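You operate a simulated robot arm through the tools that you are given. There is no shell and no other tool. Be economical: measure what you need, move in short steps, check, and stop when the job is done.

Carry out the task below with a simulated two-armed robot. There is one attempt and no reset: what you move stays moved.

Task
Put the red cap on the hand pump's pot and pump it down to 60 kPa.
Fine: open its green lever first and shut it after; each stroke pushes the light pump away, so it is held steady with the other hand.
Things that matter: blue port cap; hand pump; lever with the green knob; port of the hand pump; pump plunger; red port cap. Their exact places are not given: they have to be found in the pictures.

The check looks at the end state, three seconds after you hand in, the way a careful person would. Anything else that was tipped, shoved, dropped, spilled or broken makes it a failure. Lids that push on must go on centred and level and be pressed home; caps that screw on are set level and turned clockwise until they are tight.

Robot
Two 7-joint arms with two-finger parallel grippers on one trunk, on a base that drives. Base frame: it is fixed to the floor where the robot stands at the start and does not move with it; the origin is under the middle of the robot, x ahead of it, y to its left, z up; the surface under the hand at the start is at about z = 800. Readings come in mm, degrees, newtons and seconds.
The left shoulder is at the start at [50, 158, 1083], the right one opposite. With the tool pointing down near the work surface each hand reaches from about 240 to 660 mm from the robot's upright axis, wherever it stands, measured 20 degrees to its own side. Places, roughly: lever with the green knob [500, 100, 900]; port of the hand pump [500, 200, 900]; pump plunger [500, -100, 900]. Payload 3.91 kg a hand.
Tool frame (each hand has its own): the origin (TCP) lies between the finger pads and is the grasp point; the fingertips stand 30 mm ahead of it; z points along the fingers, y is the line along which they close. The gripper opens to 110 mm. The fingers are 20 mm wide and 10 mm thick; the gripper's body (48 by 112 mm) begins 55 mm behind the TCP.
Orientation is told as [roll, pitch, yaw] about the base's x, y, z axes, in that order, counted from this pose: with the fingers straight down and closing along the base's y, the tool's x points along the base's -x, its y along +y and its z along -z.

Tools
- The arms move only by the tool send_rows. It takes "left_deltas", "right_deltas" or both (then of equal length, played together; a hand with none holds still); each is a list of rows, each an object (a shift or turn left out is 0, a gripper value left out holds the last) with "slide": the shift along the tool's x, y, z in units of 40 mm (1.0 is 40 mm), a list of three; "turn": the turn, a rotation vector about the tool's x, y, z in units of 6 degrees (1.0 is 6 degrees), a list of three; "fingers": the gripper command, from -1 (fully open) to 1 (shut), values between in proportion. In form: [{"slide": [tx, ty, tz], "turn": [ax, ay, az], "fingers": fingers}, ...]. A call has 1 to 20 rows; each row shifts and turns the commanded pose from where the row before left it, along the tool's axes as they then stand. A call with a number of a shift or a turn outside -1 to 1 is refused whole. A row lasts 0.2 s, in which the tool goes at most 50 mm and 8.6 degrees; a call with a longer step from one row to the next is refused whole, and so is a gripper value outside its range. A pose out of reach is approached as far as the arm can. The call stops where the force on the tool passes 60 N (or 10 N more than at its start, if that is more) or the arm is blocked; 0.2 s more then pass. Each finger travels about 153 mm/s and halts on what it meets, pressing with about 23 N; the grip force reading is that of the motor and also rises with nothing between the fingers. The clock runs only during rows and for 0.2 s after the last one: add rows that do not move to give the fingers time. The reply holds the time, the measured pose of the TCP, the force on the tool along the base axes, the opening and the grip force, in the units named above and with some noise, with the torque about the TCP (base axes, N m) and any sound that the robot's microphone picked up.
- Cameras (640 x 400 px; columns grow to the right, rows downward): "scene" is now at [129.8, 27.9, 1238.6]; the picture's right is [0.30, -0.95, 0.00], its down [-0.41, -0.13, -0.90] and it looks along [0.86, 0.27, -0.43] (base axes); focal length 231 px, centre (320, 200). "left" rides on the left gripper at [72, -17, -103] in its tool frame; the picture's right is [0.23, 0.97, 0.00], its down [-0.76, 0.18, -0.62] and it looks along [-0.61, 0.14, 0.78] (tool axes); focal length 222 px, centre (320, 200). "right" rides on the right gripper at [72, 17, -103] in its tool frame; the picture's right is [-0.23, 0.97, 0.00], its down [-0.76, -0.18, -0.62] and it looks along [-0.61, -0.14, 0.78] (tool axes); focal length 222 px, centre (320, 200).
- camera(camera): a new picture of that camera. No time passes.
- slide_trunk(by): slides the trunk up (or, below 0, down) by that many mm; the arms and the scene camera ride with it, the base frame stays. It gives what a move gives, with no picture.
- base_move(legs): drives the robot by 1 to 6 legs, each [ahead, turn to the left] in mm and degrees, along the robot's own axes; the way and the turn of a leg run together, so that a leg with both is an arc; at most 1500 mm and 180 degrees a leg. The arms and the cameras ride along, it lands a little off, and it stops where it bumps. It gives what a move gives.
- turn_head(pan, tilt): turns the head with the scene camera to pan (to the left, within 80 degrees either way) and tilt (down, from -29 to 69), counted from straight ahead of the robot. It gives what a move gives.
- measure_at(camera, pixels): there is no depth. For up to 12 entries [column, row, z] of the newest picture of that camera ("zoom" is the newest enlarged one), the place [x, y] in the base frame at which the ray of that pixel passes the height z, good to about 2 mm. No time passes.
- enlarge(camera, box): a new picture of the part [left, top, right, bottom] of that camera's present view, enlarged. No time passes.
- close_job(): hands the job in; it is judged then, once.

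Work in short steps. Measure before you move; look again where a grasp or a placing could have gone wrong, and mend it. You have 80 turns and 62 pictures in all, those below and enlarged ones among them. Open the grippers and draw the arms clear of the work before you hand the job in, unless the task says otherwise; then end with one line.

The tools are called after "Call:" as a command line: name --argument value ..., lists and objects as JSON in quotes. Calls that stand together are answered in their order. send_rows: Moves the arms, as the interface text tells. Its arguments: {"type":"object","properties":{"left_deltas":{"type":"array"},"right_deltas":{"type":"array"}},"required":[]} The other tools are called the same way: slide_trunk (by) slides the trunk up or down; base_move (legs) drives the base; turn_head (pan, tilt) turns the head that bears the scene camera; camera (camera) takes a picture; measure_at (camera, pixels) gives the place at which the rays of pixels pass given heights; enlarge (camera, box) takes an enlarged picture of a part of a camera's view; close_job () hands the job in.

At the start:

```text
t: 0.0
left_position: [358.7, 183.9, 1111.2]
left_tool_rot: [-0.1, 0.0, 0.1]
left_wrist_force: [0.6, -0.9, -0.1]
left_ft_torque: [-0.02, -0.01, 0.03]
left_finger_gap: 110.1
left_grasp_force: 0.0
right_position: [389.3, -104.8, 1097.4]
right_tool_rot: [0.1, -0.1, 0.0]
right_wrist_force: [-0.5, -0.5, 0.4]
right_ft_torque: [-0.01, -0.01, 0.01]
right_finger_gap: 110.0
right_grasp_force: 0.2
trunk travel left (down, up): [-325.0, 157.0]
robot x, y, heading: [0.6, 1.1, -0.0]
head pan, tilt: [17.4, 25.8]
```

scene: 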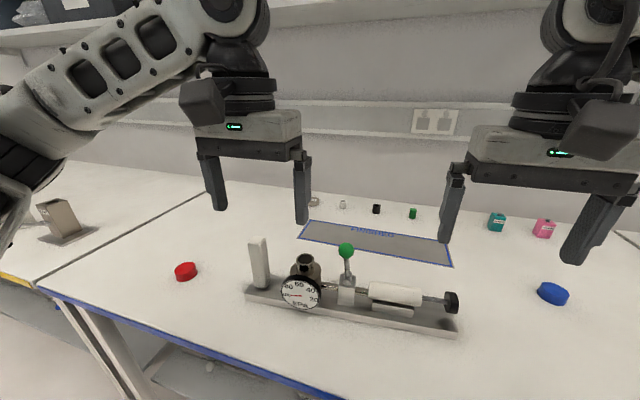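
right: 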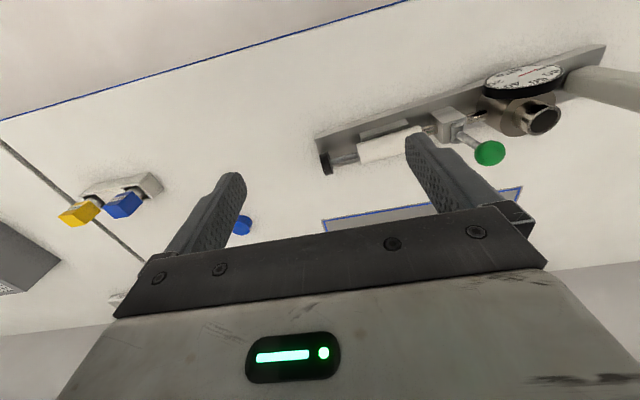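
left: 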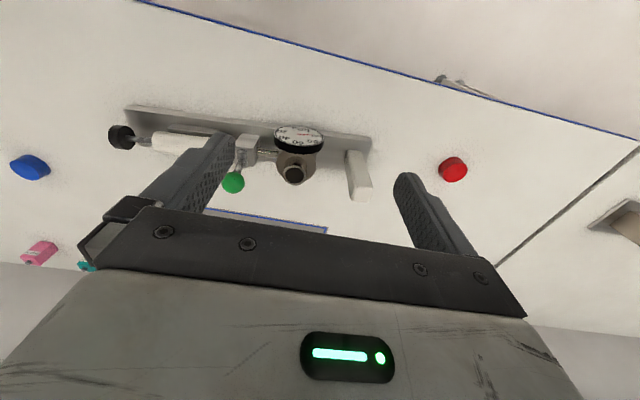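

The scene shows the pump at about columns 245–460, rows 235–335, with the red cap at (186,271). I enlarge both to measure them.

Call:
enlarge --camera "scene" --box '[160, 220, 480, 350]'

Call:
measure_at --camera "scene" --pixels '[[186, 271, 810], [186, 278, 800], [246, 295, 800], [456, 338, 800], [460, 318, 815], [305, 259, 880], [346, 250, 900], [452, 302, 840], [552, 293, 810]]'

```text
2.00 times, centred on (320, 285) of scene
```

zoom: 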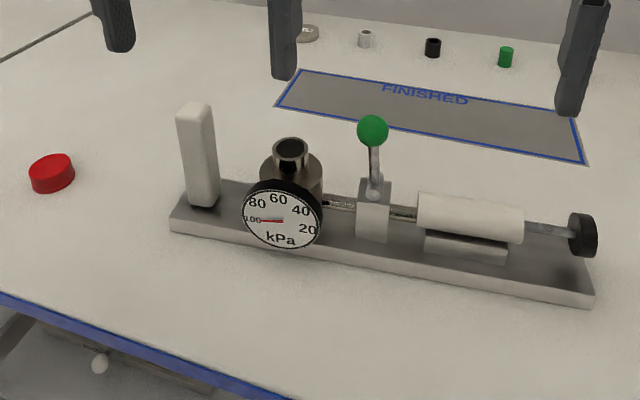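

```text
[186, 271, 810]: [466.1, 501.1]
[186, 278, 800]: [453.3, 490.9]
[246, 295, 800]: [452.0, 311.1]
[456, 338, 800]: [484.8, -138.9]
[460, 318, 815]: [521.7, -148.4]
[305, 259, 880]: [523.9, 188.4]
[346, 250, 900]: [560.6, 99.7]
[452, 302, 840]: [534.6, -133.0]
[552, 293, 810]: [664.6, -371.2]
```

To get heights I intersect the rays of the same features from two cameras at several z.

Call:
measure_at --camera "left" --pixels '[[294, 174, 850], [294, 174, 880], [294, 174, 910], [233, 183, 880], [233, 183, 920], [122, 138, 830], [122, 138, 850], [453, 169, 800], [453, 169, 820], [361, 188, 860], [361, 188, 900], [30, 167, 810]]'

Call:
measure_at --camera "scene" --pixels '[[305, 258, 850], [305, 258, 880], [305, 258, 910], [346, 250, 880], [346, 250, 920], [452, 302, 830], [452, 302, 850], [186, 271, 800], [186, 271, 820], [257, 240, 860], [257, 240, 900], [552, 293, 810]]'

```text
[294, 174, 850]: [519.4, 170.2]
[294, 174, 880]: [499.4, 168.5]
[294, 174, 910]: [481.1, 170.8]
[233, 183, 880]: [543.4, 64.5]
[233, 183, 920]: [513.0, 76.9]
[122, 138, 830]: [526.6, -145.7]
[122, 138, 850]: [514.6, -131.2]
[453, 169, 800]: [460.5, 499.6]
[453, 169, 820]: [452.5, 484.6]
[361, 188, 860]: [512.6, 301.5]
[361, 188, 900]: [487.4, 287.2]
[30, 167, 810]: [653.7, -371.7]
```

```text
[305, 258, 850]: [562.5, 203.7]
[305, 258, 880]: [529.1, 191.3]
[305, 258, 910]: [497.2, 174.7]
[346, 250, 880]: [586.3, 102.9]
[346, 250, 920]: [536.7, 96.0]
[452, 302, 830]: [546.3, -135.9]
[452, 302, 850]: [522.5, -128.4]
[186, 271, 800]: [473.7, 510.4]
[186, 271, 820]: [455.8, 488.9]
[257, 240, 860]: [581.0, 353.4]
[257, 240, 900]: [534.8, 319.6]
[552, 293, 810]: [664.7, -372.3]
```

Rough picks: port ≈(478,170,~925), plunger ≈(512,-128,~857), cap ≈(456,492,~815). I lower the left hand for a closer look at the pot, lever and post.

Call:
send_rows --left_deltas '[{"slide": [0.3, 0.3, 0.9]}, {"slide": [0.3, 0.3, 0.9]}, {"slide": [0.3, 0, 0.9]}, {"slide": [0, 0, 0]}]'

Call:
camera --camera "left"

Call:
camera --camera "scene"

```text
t: 1.0
left_position: [324.0, 207.9, 1003.6]
left_tool_rot: [-0.1, 0.0, 0.0]
left_wrist_force: [-0.2, 0.2, -1.1]
left_ft_torque: [0.01, -0.04, 0.03]
left_finger_gap: 110.0
left_grasp_force: 0.0
right_position: [389.6, -104.9, 1098.0]
right_tool_rot: [-0.1, 0.1, -0.1]
right_wrist_force: [0.0, 0.0, 0.8]
right_ft_torque: [0.01, -0.02, 0.03]
right_finger_gap: 110.1
right_grasp_force: 0.0
trunk travel left (down, up): [-325.0, 157.0]
robot x, y, heading: [-1.2, 1.6, 0.2]
head pan, tilt: [17.4, 25.8]
```

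```text
57 pictures are left
```

left: 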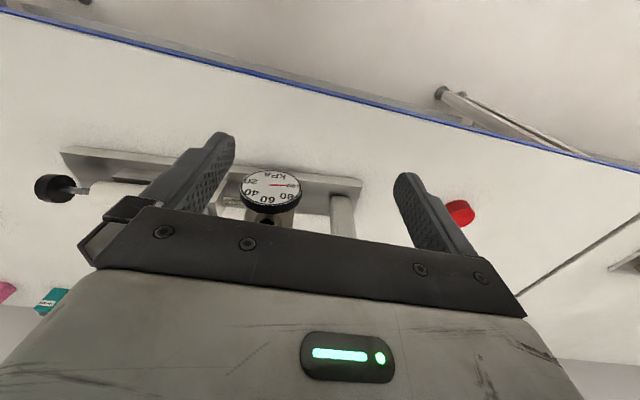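

```text
56 pictures are left
```

scene: 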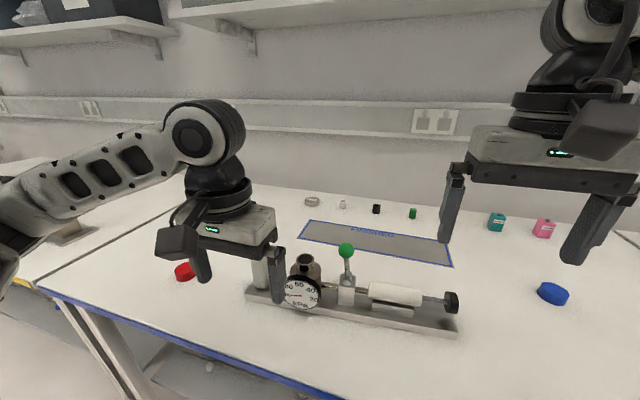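

The hand itself blocks things farther out. I move the left hand over to the cap region, staying high, to measure the cap.

Call:
send_rows --left_deltas '[{"slide": [0, 0.9, -0.6]}, {"slide": [-0.3, 0.9, 0]}, {"slide": [-0.3, 0.9, 0]}, {"slide": [-0.4, 0.9, 0]}, {"slide": [-0.4, 0.9, 0]}, {"slide": [-0.4, 0.9, 0]}, {"slide": [-0.4, 0.9, 0]}, {"slide": [-0.4, 0.7, 0]}, {"slide": [0, 0, 0]}]'

Call:
camera --camera "left"

Call:
enlarge --camera "scene" --box '[160, 220, 480, 350]'

```text
t: 3.0
left_position: [428.4, 488.2, 1026.8]
left_tool_rot: [-0.2, 0.0, 0.1]
left_wrist_force: [0.0, -0.4, 0.7]
left_ft_torque: [0.0, 0.0, -0.04]
left_finger_gap: 109.8
left_grasp_force: 0.0
right_position: [389.3, -104.4, 1099.1]
right_tool_rot: [0.1, 0.0, -0.1]
right_wrist_force: [-0.2, 0.4, -0.1]
right_ft_torque: [-0.02, -0.01, 0.01]
right_finger_gap: 110.2
right_grasp_force: 0.0
trunk travel left (down, up): [-325.0, 157.0]
robot x, y, heading: [0.5, -0.0, -0.2]
head pan, tilt: [17.4, 25.8]
```

```text
55 pictures are left
```

left: 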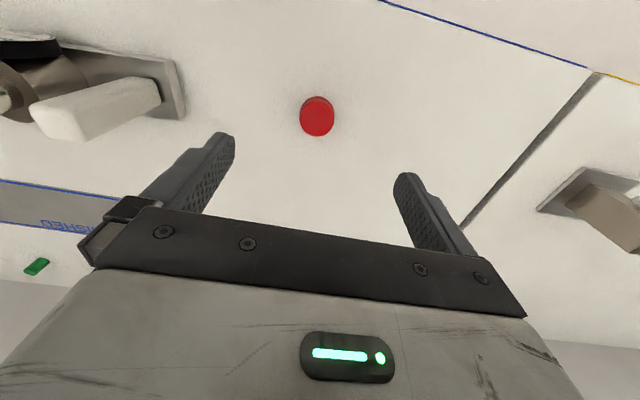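

```text
2.00 times, centred on (320, 285) of scene
```

zoom: 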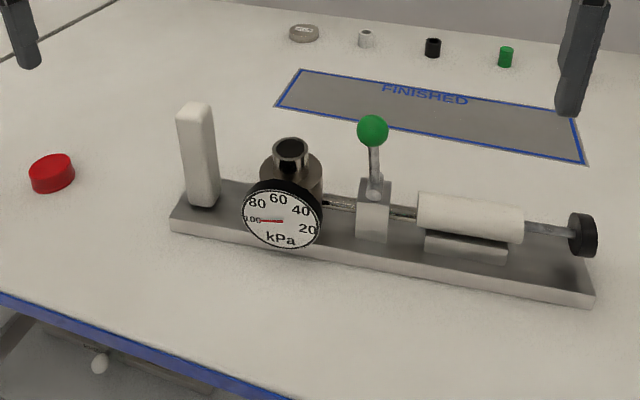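

The cap is at (317,116) in the left view; I measure its edges, and the post corners for cross-check.

Call:
measure_at --camera "left" --pixels '[[317, 118, 820], [317, 118, 810], [300, 117, 818], [334, 117, 818], [317, 97, 818], [317, 136, 818], [41, 120, 900], [41, 120, 940], [35, 106, 920], [185, 115, 802]]'

Call:
measure_at --camera "zoom" --pixels '[[51, 168, 820], [51, 168, 810], [51, 193, 800], [291, 146, 900], [291, 146, 920], [197, 107, 900], [197, 107, 920], [197, 107, 940], [372, 130, 940], [372, 130, 960], [583, 236, 855], [201, 205, 815]]'

```text
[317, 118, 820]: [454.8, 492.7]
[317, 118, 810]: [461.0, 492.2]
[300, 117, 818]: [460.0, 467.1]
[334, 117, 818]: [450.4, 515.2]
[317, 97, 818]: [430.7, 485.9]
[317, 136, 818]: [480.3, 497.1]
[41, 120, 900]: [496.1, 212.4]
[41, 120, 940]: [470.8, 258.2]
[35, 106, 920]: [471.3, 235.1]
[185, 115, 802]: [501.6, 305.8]
```

```text
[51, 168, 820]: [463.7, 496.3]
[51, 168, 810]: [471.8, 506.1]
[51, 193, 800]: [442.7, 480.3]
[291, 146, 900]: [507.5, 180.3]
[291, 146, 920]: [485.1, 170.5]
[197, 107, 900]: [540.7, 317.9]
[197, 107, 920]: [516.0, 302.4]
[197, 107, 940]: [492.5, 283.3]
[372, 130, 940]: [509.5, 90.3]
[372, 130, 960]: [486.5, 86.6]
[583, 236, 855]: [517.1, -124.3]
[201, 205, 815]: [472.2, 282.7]
```

I enlarge the cap for accurate edges.

Call:
enlarge --camera "left" --box '[277, 91, 357, 141]'

```text
8.00 times, centred on (317, 116) of left
```

zoom: 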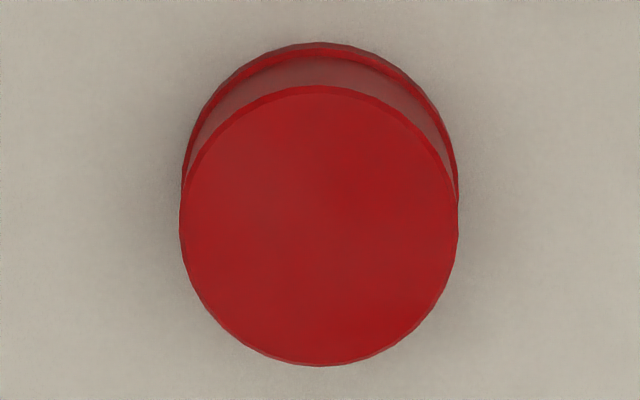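

Call:
measure_at --camera "zoom" --pixels '[[180, 220, 824], [458, 220, 824], [319, 87, 824], [319, 366, 824], [319, 225, 824], [319, 43, 800], [182, 190, 800], [459, 190, 800]]'

Call:
measure_at --camera "scene" --pixels '[[186, 278, 800], [186, 283, 800], [175, 272, 800], [197, 272, 800]]'

```text
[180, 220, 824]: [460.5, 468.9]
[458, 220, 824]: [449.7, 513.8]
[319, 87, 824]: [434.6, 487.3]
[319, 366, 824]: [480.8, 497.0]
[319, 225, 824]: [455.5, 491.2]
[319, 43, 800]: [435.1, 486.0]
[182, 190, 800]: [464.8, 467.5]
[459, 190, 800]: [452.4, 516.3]
```

```text
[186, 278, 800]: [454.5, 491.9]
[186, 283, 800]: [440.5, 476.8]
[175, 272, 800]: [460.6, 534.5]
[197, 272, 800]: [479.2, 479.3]
```

Cap: centre ≈(457,492), top z≈824, Ø≈47. I descend to TCP z 838 and close.

Call:
send_rows --left_deltas '[{"slide": [-0.36, 0.05, 0.9]}, {"slide": [-0.355, 0.045, 0.9]}, {"slide": [0, 0, 0.9]}, {"slide": [0, 0, 0.9]}, {"slide": [0, 0, 0.7], "fingers": -0.4}, {"slide": [0, 0, 0.42], "fingers": -0.3}, {"fingers": -0.1}, {"fingers": 0.2}, {"fingers": 1}, {"fingers": 1}, {"fingers": 1}]'

Call:
camera --camera "left"

```text
t: 5.4
left_position: [455.6, 491.0, 838.2]
left_tool_rot: [-0.1, -0.1, 0.1]
left_wrist_force: [-1.0, 0.2, 0.2]
left_ft_torque: [0.01, 0.01, 0.01]
left_finger_gap: 48.3
left_grasp_force: 22.6
right_position: [390.2, -106.2, 1097.9]
right_tool_rot: [0.0, 0.0, -0.1]
right_wrist_force: [0.5, -0.7, -0.3]
right_ft_torque: [-0.01, 0.01, 0.0]
right_finger_gap: 109.9
right_grasp_force: 0.0
trunk travel left (down, up): [-325.0, 157.0]
robot x, y, heading: [0.7, 1.4, -0.1]
head pan, tilt: [17.4, 25.8]
```

```text
52 pictures are left
```

left: 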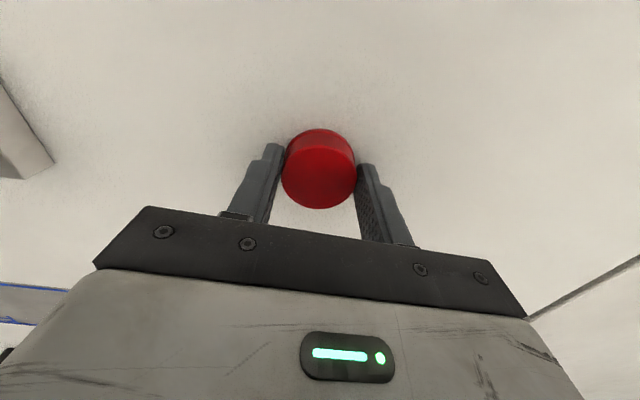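

The cap is gripped (gap 48 mm). I lift it and move the right hand above the pump to look at port and lever closely.

Call:
send_rows --left_deltas '[{"slide": [0, 0, -0.3]}, {"slide": [0, 0, -0.7]}, {"slide": [0, 0, -0.9]}, {"slide": [0, 0, -0.9]}, {"slide": [0, 0, -0.9]}, {"slide": [0, 0, -0.5]}, {"slide": [0, 0, 0]}, {"slide": [0, 0, 0]}]' --right_deltas '[{"slide": [-0.2, 0.9, 0]}, {"slide": [-0.2, 0.9, 0.2]}, {"slide": [-0.2, 0.9, 0.2]}, {"slide": [-0.2, 0.9, 0.2]}, {"slide": [-0.2, 0.9, 0.2]}, {"slide": [0, 0.9, 0.2]}, {"slide": [0, 0, 0.2]}, {"slide": [0, 0, 0]}]'

Call:
camera --camera "right"

Call:
camera --camera "left"

```text
t: 7.2
left_position: [457.4, 492.5, 1005.5]
left_tool_rot: [-0.2, 0.0, 0.0]
left_wrist_force: [0.1, -0.4, -0.8]
left_ft_torque: [-0.06, -0.02, -0.02]
left_finger_gap: 48.1
left_grasp_force: 23.1
right_position: [429.8, 111.2, 1048.3]
right_tool_rot: [0.0, 0.0, 0.0]
right_wrist_force: [0.1, -0.5, -0.5]
right_ft_torque: [0.01, 0.0, 0.0]
right_finger_gap: 110.2
right_grasp_force: 0.0
trunk travel left (down, up): [-325.0, 157.0]
robot x, y, heading: [1.5, 4.2, 0.4]
head pan, tilt: [17.4, 25.8]
```

```text
51 pictures are left
```

right: 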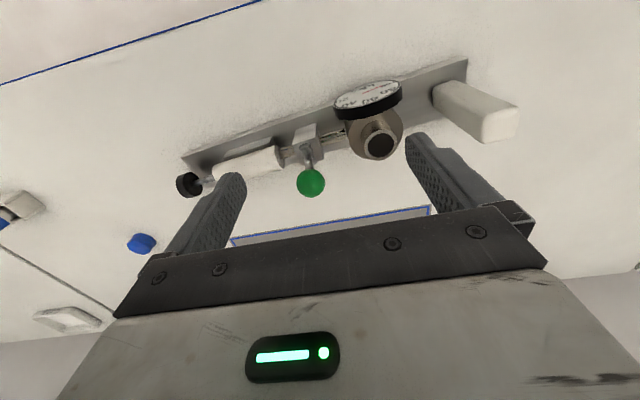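

```text
50 pictures are left
```

left: 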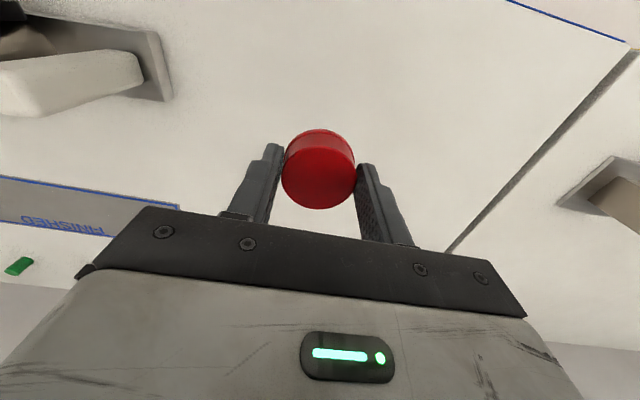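

I enlarge the pot/lever region of the right view to get the port rim and the lever arrangement.

Call:
enlarge --camera "right" --box '[270, 65, 430, 205]'

Call:
enlarge --camera "scene" --box '[240, 230, 370, 320]'

```text
2.86 times, centred on (350, 135) of right
```

zoom: 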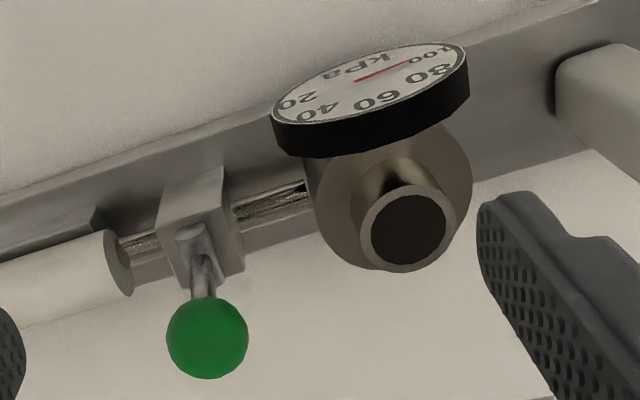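

```text
4.44 times, centred on (305, 275) of scene
```

zoom: 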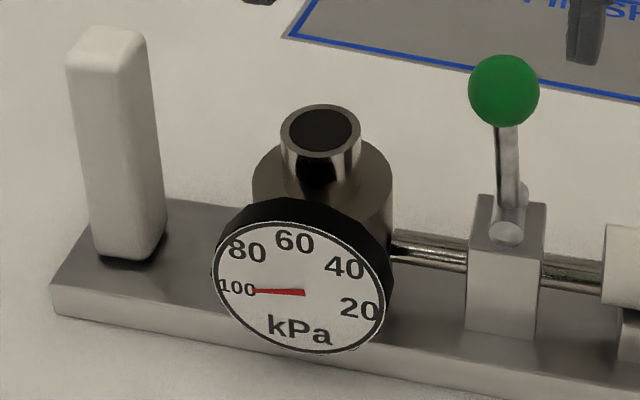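

Call:
measure_at --camera "right" --pixels '[[380.8, 144.8, 880], [380.8, 144.8, 900], [380.8, 144.8, 920], [310.5, 182.9, 920], [310.5, 182.9, 940], [310.5, 182.9, 960], [364, 144.8, 910], [397.5, 144.8, 910], [500, 118, 940], [500, 118, 920], [188, 185, 855]]'

Call:
measure_at --camera "zoom" --pixels '[[320, 128, 880], [320, 128, 900], [320, 128, 920], [504, 91, 920], [504, 91, 940], [504, 91, 960], [280, 130, 910], [361, 130, 910], [105, 45, 940], [105, 45, 920]]'

Call:
measure_at --camera "left" --pixels '[[318, 180, 991], [282, 172, 991], [355, 172, 991], [318, 208, 991]]'

```text
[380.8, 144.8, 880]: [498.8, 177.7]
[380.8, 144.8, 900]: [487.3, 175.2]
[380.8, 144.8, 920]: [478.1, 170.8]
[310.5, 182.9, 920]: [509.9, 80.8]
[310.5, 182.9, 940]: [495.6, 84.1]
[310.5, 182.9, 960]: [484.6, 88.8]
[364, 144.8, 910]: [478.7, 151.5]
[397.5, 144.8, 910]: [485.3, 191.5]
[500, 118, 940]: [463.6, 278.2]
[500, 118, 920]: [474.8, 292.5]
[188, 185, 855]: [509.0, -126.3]
```

```text
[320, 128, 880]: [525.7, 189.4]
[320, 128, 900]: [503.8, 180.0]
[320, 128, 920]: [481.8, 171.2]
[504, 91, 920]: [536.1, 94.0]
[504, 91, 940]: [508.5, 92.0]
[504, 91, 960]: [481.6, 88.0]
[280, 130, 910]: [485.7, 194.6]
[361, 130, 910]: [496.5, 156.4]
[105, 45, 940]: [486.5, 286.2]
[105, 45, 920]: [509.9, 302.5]
```

```text
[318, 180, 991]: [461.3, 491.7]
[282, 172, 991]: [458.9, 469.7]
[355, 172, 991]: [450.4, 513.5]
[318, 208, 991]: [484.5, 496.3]
```

Port ≈(478,170, rim z≈922). I enlarge the held cap to find its offset from the TCP.

Call:
enlarge --camera "left" --box '[270, 120, 366, 216]'

```text
4.17 times, centred on (318, 168) of left
```

zoom: 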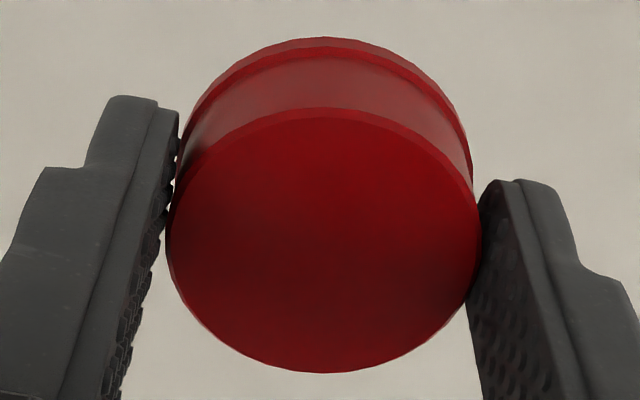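

Call:
measure_at --camera "zoom" --pixels '[[168, 236, 991], [482, 236, 991], [326, 107, 991], [326, 373, 991], [325, 37, 967]]'

Call:
enlarge --camera "right" --box '[340, 105, 420, 175]'

```text
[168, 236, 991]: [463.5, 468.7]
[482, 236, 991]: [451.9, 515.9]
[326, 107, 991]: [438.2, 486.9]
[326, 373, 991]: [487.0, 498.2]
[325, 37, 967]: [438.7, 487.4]
```

```text
5.71 times, centred on (380, 140) of right
```

zoom: 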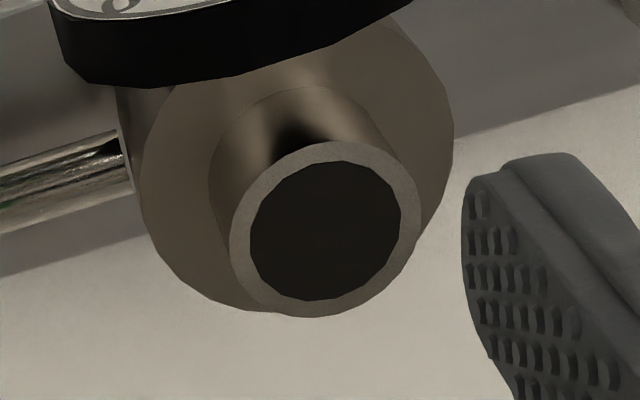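

Call:
measure_at --camera "zoom" --pixels '[[229, 230, 922], [418, 230, 922], [325, 141, 922], [325, 318, 922], [250, 230, 922], [401, 230, 922], [296, 315, 895], [454, 120, 895]]'

Call:
enlarge --camera "scene" --box '[280, 245, 330, 280]'

```text
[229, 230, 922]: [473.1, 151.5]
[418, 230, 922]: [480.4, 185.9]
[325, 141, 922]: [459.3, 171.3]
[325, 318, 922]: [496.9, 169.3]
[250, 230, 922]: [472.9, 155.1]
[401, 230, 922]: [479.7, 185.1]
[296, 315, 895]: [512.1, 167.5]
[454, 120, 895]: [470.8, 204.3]
```

```text
11.43 times, centred on (305, 262) of scene
```

zoom: 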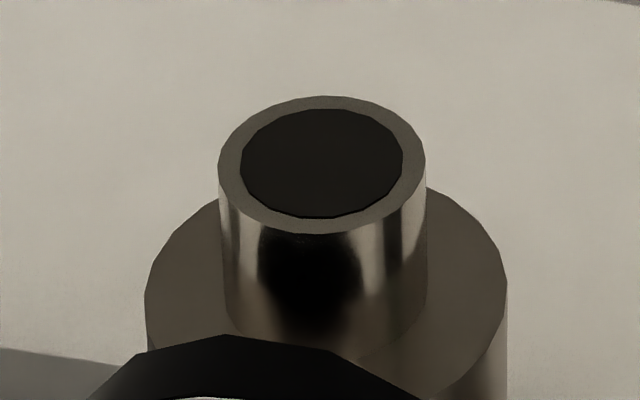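

Call:
measure_at --camera "zoom" --pixels '[[218, 165, 922], [426, 165, 922], [322, 96, 922], [322, 234, 922], [322, 165, 922], [322, 165, 915], [322, 363, 895], [145, 300, 895], [508, 280, 895]]'

```text
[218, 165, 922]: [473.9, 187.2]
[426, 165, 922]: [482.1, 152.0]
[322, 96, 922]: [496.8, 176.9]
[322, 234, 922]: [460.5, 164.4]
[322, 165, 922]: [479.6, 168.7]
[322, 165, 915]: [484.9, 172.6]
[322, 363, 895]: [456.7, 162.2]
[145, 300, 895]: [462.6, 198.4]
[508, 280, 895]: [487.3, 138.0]
```

Port centre ≈(478,170), rim z≈922, Ø≈37; the cap sits ≈3 mm beyond the TCP in x. I clear the right arm and carry the cap above the port at a safe height.

Call:
send_rows --left_deltas '[{"slide": [0, 0, -0.9]}, {"slide": [0, -0.4, -0.3]}, {"slide": [0, -0.85, 0]}, {"slide": [-0.1, -0.85, 0]}, {"slide": [-0.1, -0.85, 0]}, {"slide": [-0.1, -0.85, 0]}, {"slide": [-0.1, -0.85, 0]}, {"slide": [-0.04, -0.85, 0]}, {"slide": [0, -0.85, 0]}, {"slide": [0, -0.85, 0]}, {"slide": [0, -0.862, 0]}, {"slide": [0, 0, 0]}, {"slide": [0, 0, 0]}]' --right_deltas '[{"slide": [0, -0.9, 0]}, {"slide": [0, -0.9, 0]}, {"slide": [0, -0.9, 0]}, {"slide": [0, -0.9, 0]}, {"slide": [0, -0.9, 0]}, {"slide": [0, -0.9, 0]}, {"slide": [0, -0.9, 0]}, {"slide": [0, -0.5, 0]}, {"slide": [0, 0, 0]}, {"slide": [0, 0, 0]}, {"slide": [0, 0, 0]}, {"slide": [0, 0, 0]}, {"slide": [0, 0, 0]}]'

Call:
enlarge --camera "scene" --box '[240, 180, 370, 270]'

Call:
camera --camera "left"

```text
t: 10.0
left_position: [475.0, 171.6, 1053.8]
left_tool_rot: [-0.3, -0.1, 0.0]
left_wrist_force: [0.0, 0.1, -0.4]
left_ft_torque: [-0.01, -0.01, -0.02]
left_finger_gap: 48.3
left_grasp_force: 22.9
right_position: [428.1, -159.1, 1051.2]
right_tool_rot: [0.0, 0.1, -0.1]
right_wrist_force: [0.2, 0.1, 0.4]
right_ft_torque: [-0.01, 0.0, 0.03]
right_finger_gap: 110.0
right_grasp_force: 0.1
trunk travel left (down, up): [-325.0, 157.0]
robot x, y, heading: [1.6, -1.2, 0.2]
head pan, tilt: [17.4, 25.8]
```

```text
4.44 times, centred on (305, 225) of scene
```

zoom: 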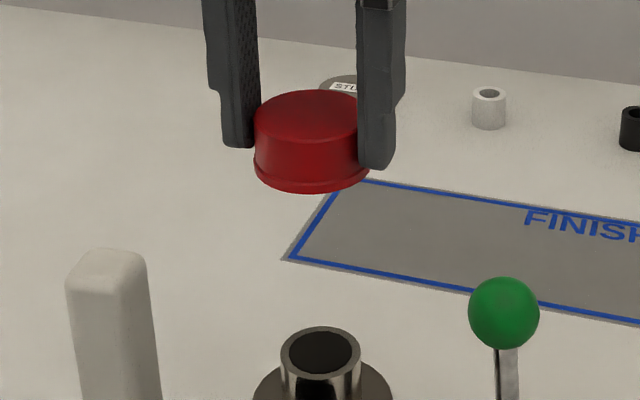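

```text
43 pictures are left
```

left: 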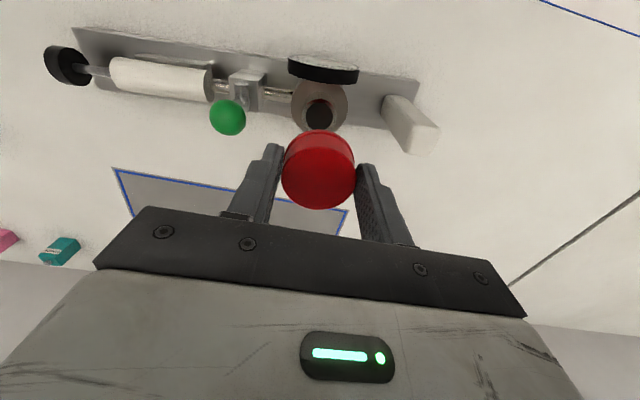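

Call:
measure_at --camera "zoom" --pixels '[[311, 194, 1016], [254, 118, 1040], [306, 89, 1040], [306, 146, 1040], [306, 118, 1040], [320, 352, 922]]'

Call:
measure_at --camera "left" --pixels '[[318, 116, 922], [335, 116, 922], [301, 116, 922], [318, 179, 1040]]'

```text
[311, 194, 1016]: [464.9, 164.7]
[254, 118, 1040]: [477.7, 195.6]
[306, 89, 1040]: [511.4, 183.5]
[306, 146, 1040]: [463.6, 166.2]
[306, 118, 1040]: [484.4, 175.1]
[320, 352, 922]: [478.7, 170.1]
```

```text
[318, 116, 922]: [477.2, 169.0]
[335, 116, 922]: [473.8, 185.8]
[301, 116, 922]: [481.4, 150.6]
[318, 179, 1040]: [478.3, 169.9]
```

Port confirmed at (478,170). I descend to ~10 mm above the rim and compare again.

Call:
send_rows --left_deltas '[{"slide": [0.02, -0.03, 0.7]}, {"slide": [0.02, 0, 0.7]}, {"slide": [0, 0, 0.65]}, {"slide": [0, 0, 0]}, {"slide": [0, 0, 0]}]'

Call:
enlarge --camera "scene" --box '[270, 225, 340, 275]'

Call:
enlarge --camera "left" --box '[270, 100, 366, 216]'

```text
t: 11.2
left_position: [471.6, 170.2, 972.2]
left_tool_rot: [-0.1, 0.1, 0.0]
left_wrist_force: [0.2, -0.1, -1.0]
left_ft_torque: [-0.05, 0.02, 0.01]
left_finger_gap: 48.2
left_grasp_force: 23.2
right_position: [428.3, -159.6, 1050.1]
right_tool_rot: [-0.1, -0.1, -0.1]
right_wrist_force: [-0.2, -1.0, -0.6]
right_ft_torque: [-0.01, 0.02, -0.01]
right_finger_gap: 110.0
right_grasp_force: 0.1
trunk travel left (down, up): [-325.0, 157.0]
robot x, y, heading: [-0.2, -1.0, -0.0]
head pan, tilt: [17.4, 25.8]
```

```text
8.00 times, centred on (305, 250) of scene
```

zoom: 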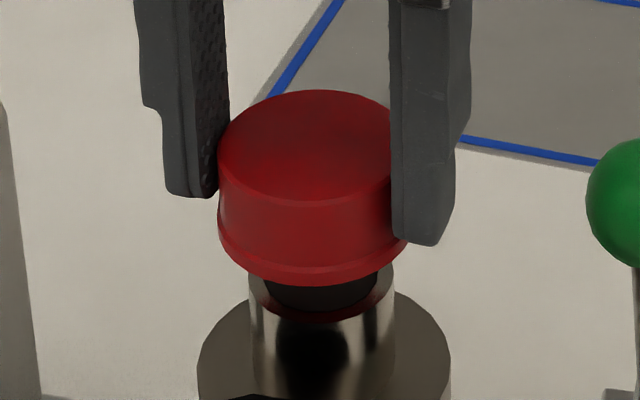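

```text
3.45 times, centred on (318, 158) of left
```

zoom: 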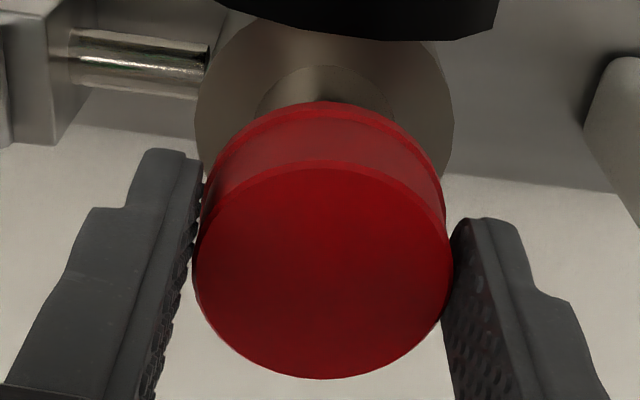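

Call:
measure_at --camera "left" --pixels '[[318, 129.9, 934], [318, 149, 958], [318, 210, 958], [282, 176, 958], [355, 176, 958]]'

Call:
enlarge --camera "scene" --box '[270, 225, 340, 275]'

Call:
measure_at --camera "zoom" --pixels '[[314, 287, 934], [321, 323, 922], [218, 215, 934], [408, 250, 934], [312, 90, 958], [312, 201, 958]]'

```text
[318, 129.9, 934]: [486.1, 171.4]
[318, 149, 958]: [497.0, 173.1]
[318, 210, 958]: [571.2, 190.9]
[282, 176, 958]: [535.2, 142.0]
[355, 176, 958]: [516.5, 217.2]
```

```text
8.00 times, centred on (305, 250) of scene
```

zoom: 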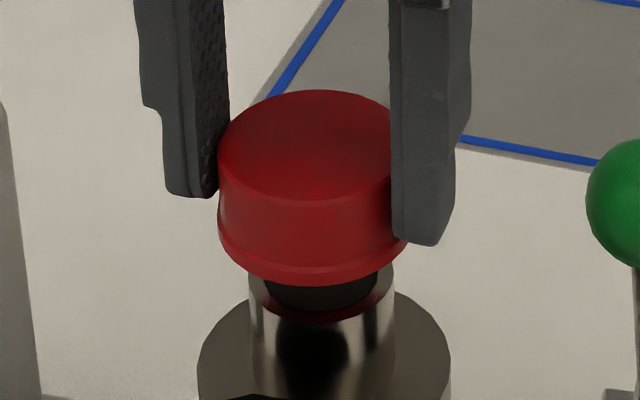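

```text
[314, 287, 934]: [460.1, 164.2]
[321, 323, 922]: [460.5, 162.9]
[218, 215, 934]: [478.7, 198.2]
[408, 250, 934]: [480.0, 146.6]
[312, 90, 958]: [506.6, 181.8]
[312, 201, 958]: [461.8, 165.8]
```

I take a fresh left picture to measure cap and pot in the same view.

Call:
enlarge --camera "left" --box '[270, 100, 366, 216]'

Call:
measure_at --camera "zoom" --pixels '[[323, 168, 958], [323, 379, 958], [193, 270, 958], [454, 262, 958], [322, 101, 934], [196, 110, 895], [454, 120, 895], [256, 105, 898], [395, 115, 898]]'

```text
3.45 times, centred on (318, 158) of left
```

zoom: 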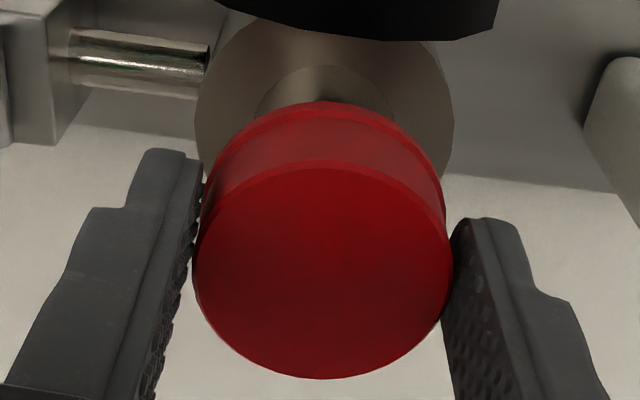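

```text
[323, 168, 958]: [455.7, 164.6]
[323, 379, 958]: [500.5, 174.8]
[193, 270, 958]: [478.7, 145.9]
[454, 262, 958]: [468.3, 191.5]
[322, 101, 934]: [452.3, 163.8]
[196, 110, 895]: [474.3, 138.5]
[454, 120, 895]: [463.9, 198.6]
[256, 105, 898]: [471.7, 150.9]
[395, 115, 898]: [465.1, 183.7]
```

Left view puts the cap centre at ≈(476.5,169.5), scene at ≈(481,171): averaged it is on the port within ~2 mm. I lower gently 14 mm and read the force.

Call:
send_rows --left_deltas '[{"slide": [0, -0.02, 0.1]}, {"slide": [0, 0, 0.1]}, {"slide": [0, 0, 0.05]}, {"slide": [0, 0, 0.05]}, {"slide": [0, 0, 0.05]}, {"slide": [0, 0, 0]}]'

Call:
enlarge --camera "scene" --box '[270, 225, 340, 275]'

```text
t: 12.6
left_position: [471.5, 167.9, 958.2]
left_tool_rot: [-0.1, 0.0, 0.0]
left_wrist_force: [0.4, 0.4, -1.2]
left_ft_torque: [0.01, 0.03, 0.0]
left_finger_gap: 48.3
left_grasp_force: 23.2
right_position: [429.8, -158.8, 1051.2]
right_tool_rot: [-0.1, 0.0, -0.1]
right_wrist_force: [0.0, 0.0, -0.9]
right_ft_torque: [-0.02, 0.01, 0.0]
right_finger_gap: 109.9
right_grasp_force: 0.1
trunk travel left (down, up): [-325.0, 157.0]
robot x, y, heading: [0.6, 3.7, -0.0]
head pan, tilt: [17.4, 25.8]
```

```text
8.00 times, centred on (305, 250) of scene
```

zoom: 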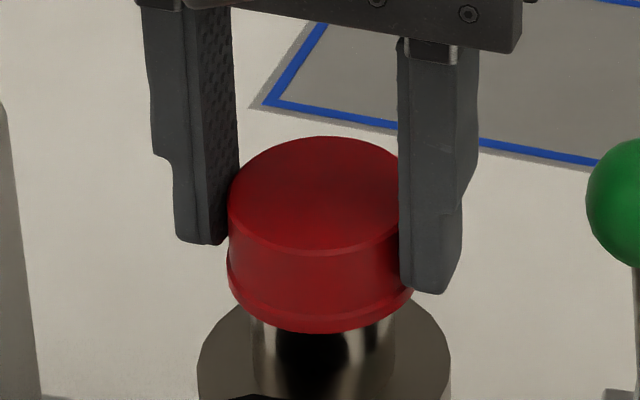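

No contact yet and the cap is laterally centred (≈323 vs tube 321.5). I continue downward in 2 mm steps.

Call:
send_rows --left_deltas '[{"slide": [0, 0, 0.05]}, {"slide": [0, 0, 0.05]}, {"slide": [0, 0, 0.05]}, {"slide": [0, 0, 0]}]'

Call:
enlarge --camera "left" --box '[270, 100, 366, 216]'

```text
t: 13.6
left_position: [472.1, 169.0, 953.2]
left_tool_rot: [-0.1, 0.0, 0.0]
left_wrist_force: [0.3, 0.2, -0.2]
left_ft_torque: [-0.01, 0.02, -0.03]
left_finger_gap: 48.4
left_grasp_force: 22.9
right_position: [430.7, -160.7, 1049.1]
right_tool_rot: [0.1, 0.0, -0.1]
right_wrist_force: [0.9, 0.9, 0.0]
right_ft_torque: [0.0, 0.02, -0.02]
right_finger_gap: 110.1
right_grasp_force: 0.0
trunk travel left (down, up): [-325.0, 157.0]
robot x, y, heading: [1.4, 1.9, 0.2]
head pan, tilt: [17.4, 25.8]
```

```text
3.45 times, centred on (318, 158) of left
```

zoom: 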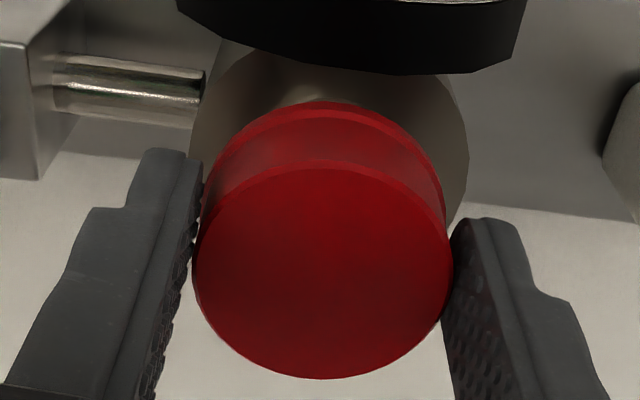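

Still no force at z 953; the cap seems to be sliding over the neck. I go on down until it meets resistance.

Call:
send_rows --left_deltas '[{"slide": [0, 0.02, 0.05]}, {"slide": [0, 0, 0.05]}, {"slide": [0, 0, 0.05]}, {"slide": [0, 0, 0.05]}, {"slide": [0, 0, 0]}]'

Call:
enlarge --camera "scene" --box '[270, 235, 340, 285]'

```text
t: 14.8
left_position: [470.3, 168.2, 946.4]
left_tool_rot: [-0.1, -0.2, 0.0]
left_wrist_force: [-0.1, 0.5, 19.6]
left_ft_torque: [0.23, -0.48, 0.02]
left_finger_gap: 48.2
left_grasp_force: 23.2
right_position: [426.5, -160.9, 1051.4]
right_tool_rot: [0.0, -0.1, -0.1]
right_wrist_force: [-0.5, 0.1, 0.2]
right_ft_torque: [0.02, 0.0, 0.0]
right_finger_gap: 109.8
right_grasp_force: 0.0
trunk travel left (down, up): [-325.0, 157.0]
robot x, y, heading: [3.9, 1.6, -0.2]
head pan, tilt: [17.4, 25.8]
```

```text
8.00 times, centred on (305, 260) of scene
```

zoom: 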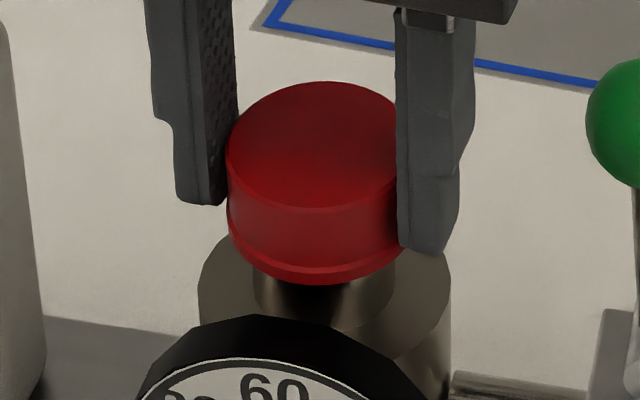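

Contact, 20 N, with torque suggesting the reaction is on the far (+x,+y) side, so the cap is slightly short in x. I nudge +x 1.5 mm, +y 0.7 mm and read the force.

Call:
send_rows --left_deltas '[{"slide": [-0.02, 0.01, 0]}, {"slide": [-0.02, 0.01, 0]}, {"slide": [0, 0, 0]}]'

```text
t: 15.6
left_position: [471.8, 168.4, 944.9]
left_tool_rot: [-0.1, -0.1, 0.0]
left_wrist_force: [-7.5, 0.8, 19.8]
left_ft_torque: [0.21, -0.24, 0.06]
left_finger_gap: 48.1
left_grasp_force: 22.9
right_position: [426.9, -160.4, 1051.8]
right_tool_rot: [0.1, 0.0, -0.1]
right_wrist_force: [-1.3, -0.5, 0.4]
right_ft_torque: [-0.02, 0.0, 0.01]
right_finger_gap: 110.3
right_grasp_force: 0.0
trunk travel left (down, up): [-325.0, 157.0]
robot x, y, heading: [-0.2, -0.9, 0.1]
head pan, tilt: [17.4, 25.8]
```

The cap is now laterally constrained by the neck. I press further down.

Call:
send_rows --left_deltas '[{"slide": [0, 0, 0.05]}, {"slide": [0, 0, 0.05]}, {"slide": [0, 0, 0]}]'

Call:
enlarge --camera "scene" --box '[270, 235, 340, 285]'

```text
t: 16.4
left_position: [473.4, 170.2, 934.8]
left_tool_rot: [0.1, 0.5, 0.1]
left_wrist_force: [0.2, 0.1, -0.2]
left_ft_torque: [-0.02, 0.05, 0.0]
left_finger_gap: 48.4
left_grasp_force: 23.0
right_position: [429.6, -159.6, 1049.1]
right_tool_rot: [0.0, 0.1, -0.1]
right_wrist_force: [0.0, 0.8, 0.3]
right_ft_torque: [-0.05, 0.02, -0.03]
right_finger_gap: 110.0
right_grasp_force: 0.1
trunk travel left (down, up): [-325.0, 157.0]
robot x, y, heading: [0.8, 1.3, -0.0]
head pan, tilt: [17.4, 25.8]
```

```text
8.00 times, centred on (305, 260) of scene
```

zoom: 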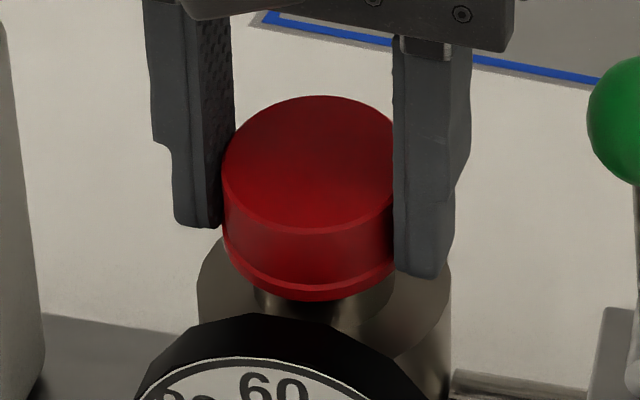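

The force vanished as the hand dropped to z 935; the cap moved down on the neck. I keep pressing in small steps.

Call:
send_rows --left_deltas '[{"slide": [0, 0, 0.05]}, {"slide": [0, 0, 0.05]}, {"slide": [0, 0, 0.05]}, {"slide": [0, 0, 0]}]'

Call:
enlarge --camera "scene" --box '[270, 235, 340, 285]'

```text
t: 17.4
left_position: [473.3, 169.3, 934.7]
left_tool_rot: [-0.1, 0.0, 0.1]
left_wrist_force: [2.0, 3.0, 1.8]
left_ft_torque: [0.1, -0.1, 0.0]
left_finger_gap: 48.1
left_grasp_force: 23.5
right_position: [428.8, -160.2, 1050.8]
right_tool_rot: [0.0, -0.1, -0.2]
right_wrist_force: [0.3, -0.2, -0.9]
right_ft_torque: [-0.01, 0.01, 0.04]
right_finger_gap: 110.0
right_grasp_force: 0.0
trunk travel left (down, up): [-325.0, 157.0]
robot x, y, heading: [-2.2, 0.4, -0.1]
head pan, tilt: [17.4, 25.8]
```

```text
8.00 times, centred on (305, 260) of scene
```

zoom: 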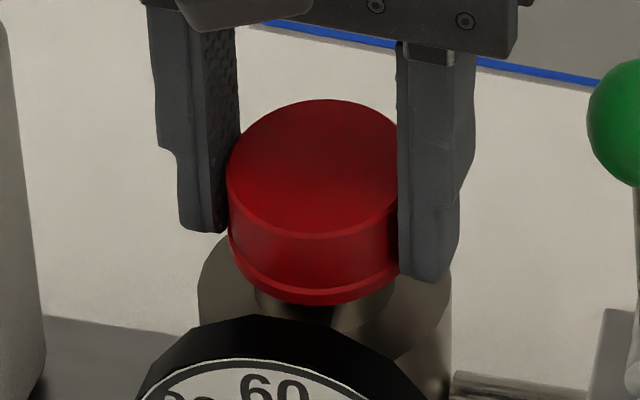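

The cap moves with the fingers and the force is small; brim is still ≈10 mm above the shoulder. I press on.

Call:
send_rows --left_deltas '[{"slide": [0, 0, 0.05]}, {"slide": [0, 0, 0.05]}, {"slide": [0, 0, 0.05]}, {"slide": [0, 0, 0]}, {"slide": [0, 0, 0]}]'

Call:
enlarge --camera "scene" --box '[270, 235, 340, 285]'

```text
t: 18.6
left_position: [474.3, 168.0, 928.4]
left_tool_rot: [-0.2, -0.1, -0.1]
left_wrist_force: [2.7, 3.2, 0.1]
left_ft_torque: [0.02, -0.07, 0.01]
left_finger_gap: 48.1
left_grasp_force: 22.9
right_position: [429.0, -159.5, 1050.3]
right_tool_rot: [0.0, 0.1, -0.1]
right_wrist_force: [0.4, -0.4, 0.4]
right_ft_torque: [0.01, 0.0, 0.0]
right_finger_gap: 110.1
right_grasp_force: 0.1
trunk travel left (down, up): [-325.0, 157.0]
robot x, y, heading: [1.9, 0.1, -0.0]
head pan, tilt: [17.4, 25.8]
```

```text
8.00 times, centred on (305, 260) of scene
```

zoom: 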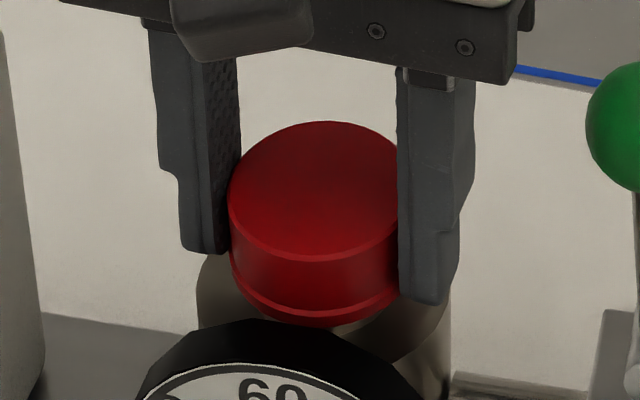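

Brim near edge now at row 326 (~5 mm above shoulder). Continue until it seats.

Call:
send_rows --left_deltas '[{"slide": [0, 0, 0.05]}, {"slide": [0, 0, 0.05]}, {"slide": [0, 0, 0.05]}, {"slide": [0, 0, 0.05]}, {"slide": [0, 0, 0]}]'

Call:
enlarge --camera "scene" --box '[270, 235, 340, 285]'

```text
t: 19.8
left_position: [472.7, 168.9, 921.6]
left_tool_rot: [-0.1, -0.1, 0.0]
left_wrist_force: [5.3, 5.1, 19.3]
left_ft_torque: [0.06, 0.09, 0.01]
left_finger_gap: 48.6
left_grasp_force: 22.9
right_position: [428.1, -160.3, 1051.5]
right_tool_rot: [0.1, 0.1, -0.1]
right_wrist_force: [-0.1, -0.1, 0.3]
right_ft_torque: [-0.02, 0.01, 0.01]
right_finger_gap: 110.2
right_grasp_force: 0.0
trunk travel left (down, up): [-325.0, 157.0]
robot x, y, heading: [-0.4, 2.5, -0.2]
head pan, tilt: [17.4, 25.8]
```

```text
8.00 times, centred on (305, 260) of scene
```

zoom: 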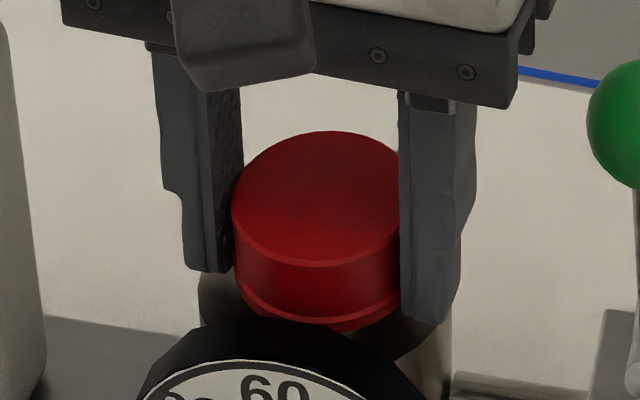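

20 N now while the cap hardly moves: fingers begin slipping. I open a little, rise, close the fingers and will press the cap's top centre with the shut tips.

Call:
send_rows --left_deltas '[{"slide": [0, 0, -0.05], "fingers": -0.25}, {"fingers": -0.25}, {"slide": [0, 0, -0.5]}, {"slide": [0, 0, -0.9]}, {"slide": [-0.1, 0, -0.5], "fingers": 1}, {"fingers": 1}, {"fingers": 1}]'

Call:
enlarge --camera "scene" --box '[250, 220, 360, 290]'

Call:
camera --camera "left"

```text
t: 21.4
left_position: [477.6, 168.7, 999.8]
left_tool_rot: [-0.1, 0.1, 0.1]
left_wrist_force: [0.2, -0.5, 0.2]
left_ft_torque: [-0.02, 0.02, -0.03]
left_finger_gap: 0.0
left_grasp_force: 22.9
right_position: [428.8, -159.5, 1049.9]
right_tool_rot: [0.1, -0.1, -0.1]
right_wrist_force: [0.5, -0.3, -0.5]
right_ft_torque: [-0.01, 0.01, -0.02]
right_finger_gap: 110.0
right_grasp_force: 0.2
trunk travel left (down, up): [-325.0, 157.0]
robot x, y, heading: [-2.7, 3.5, -0.3]
head pan, tilt: [17.4, 25.8]
```

```text
5.71 times, centred on (305, 255) of scene
```

zoom: 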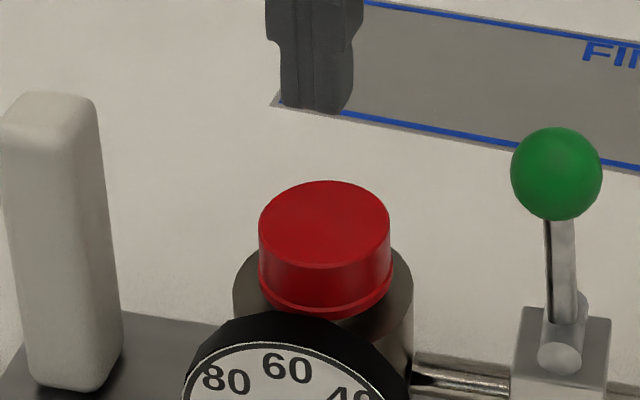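

```text
30 pictures are left
```

left: 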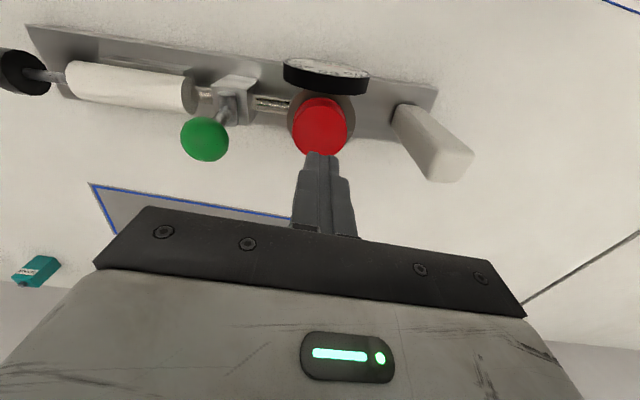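

The cap sits level on the neck (30 pictures left, so I'll be sparing). I press its top with shut tips to about 50 N.

Call:
send_rows --left_deltas '[{"slide": [0, 0, 0.5]}, {"slide": [0, 0, 0.4]}, {"slide": [0, 0, 0.15]}, {"slide": [0, 0, 0.1]}, {"slide": [0, 0, 0.1]}, {"slide": [0, 0, 0.1]}, {"slide": [0, 0, 0.1]}, {"slide": [0, 0, 0.1]}, {"slide": [0, 0, 0.1]}]'

```text
t: 23.4
left_position: [478.4, 169.3, 947.3]
left_tool_rot: [-0.6, -1.5, 0.0]
left_wrist_force: [-10.6, -0.2, 20.9]
left_ft_torque: [0.04, 0.39, 0.01]
left_finger_gap: 0.1
left_grasp_force: 22.6
right_position: [427.6, -159.8, 1051.5]
right_tool_rot: [0.1, -0.1, 0.0]
right_wrist_force: [0.0, -0.4, -0.2]
right_ft_torque: [-0.02, -0.03, 0.0]
right_finger_gap: 110.0
right_grasp_force: 0.1
trunk travel left (down, up): [-325.0, 157.0]
robot x, y, heading: [3.5, -1.0, -0.2]
head pan, tilt: [17.4, 25.8]
stopped in row 9 (left hand): the force on the tool passed its limit at 63 N (the readings are from after the stop); the commanded pose is now the measured one
```

It took 63 N. I lift off and look.

Call:
send_rows --left_deltas '[{"slide": [0, 0, -0.5], "turn": [0.1, 0.25, 0]}, {"slide": [0, 0, -0.9]}, {"slide": [0, 0, 0]}]'

Call:
enlarge --camera "scene" --box '[250, 220, 360, 290]'

```text
t: 24.2
left_position: [478.7, 171.2, 998.5]
left_tool_rot: [-1.1, 0.5, 0.2]
left_wrist_force: [-0.3, 0.3, 0.3]
left_ft_torque: [0.02, 0.02, -0.01]
left_finger_gap: 0.0
left_grasp_force: 22.6
right_position: [430.3, -160.3, 1050.4]
right_tool_rot: [0.1, -0.1, 0.0]
right_wrist_force: [0.3, 0.5, -0.8]
right_ft_torque: [0.03, 0.01, 0.04]
right_finger_gap: 109.9
right_grasp_force: 0.0
trunk travel left (down, up): [-325.0, 157.0]
robot x, y, heading: [-3.5, 0.1, -0.1]
head pan, tilt: [17.4, 25.8]
```

```text
5.71 times, centred on (305, 255) of scene
```

zoom: 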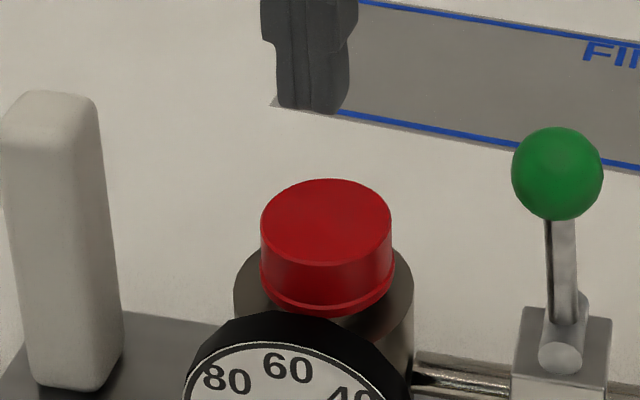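

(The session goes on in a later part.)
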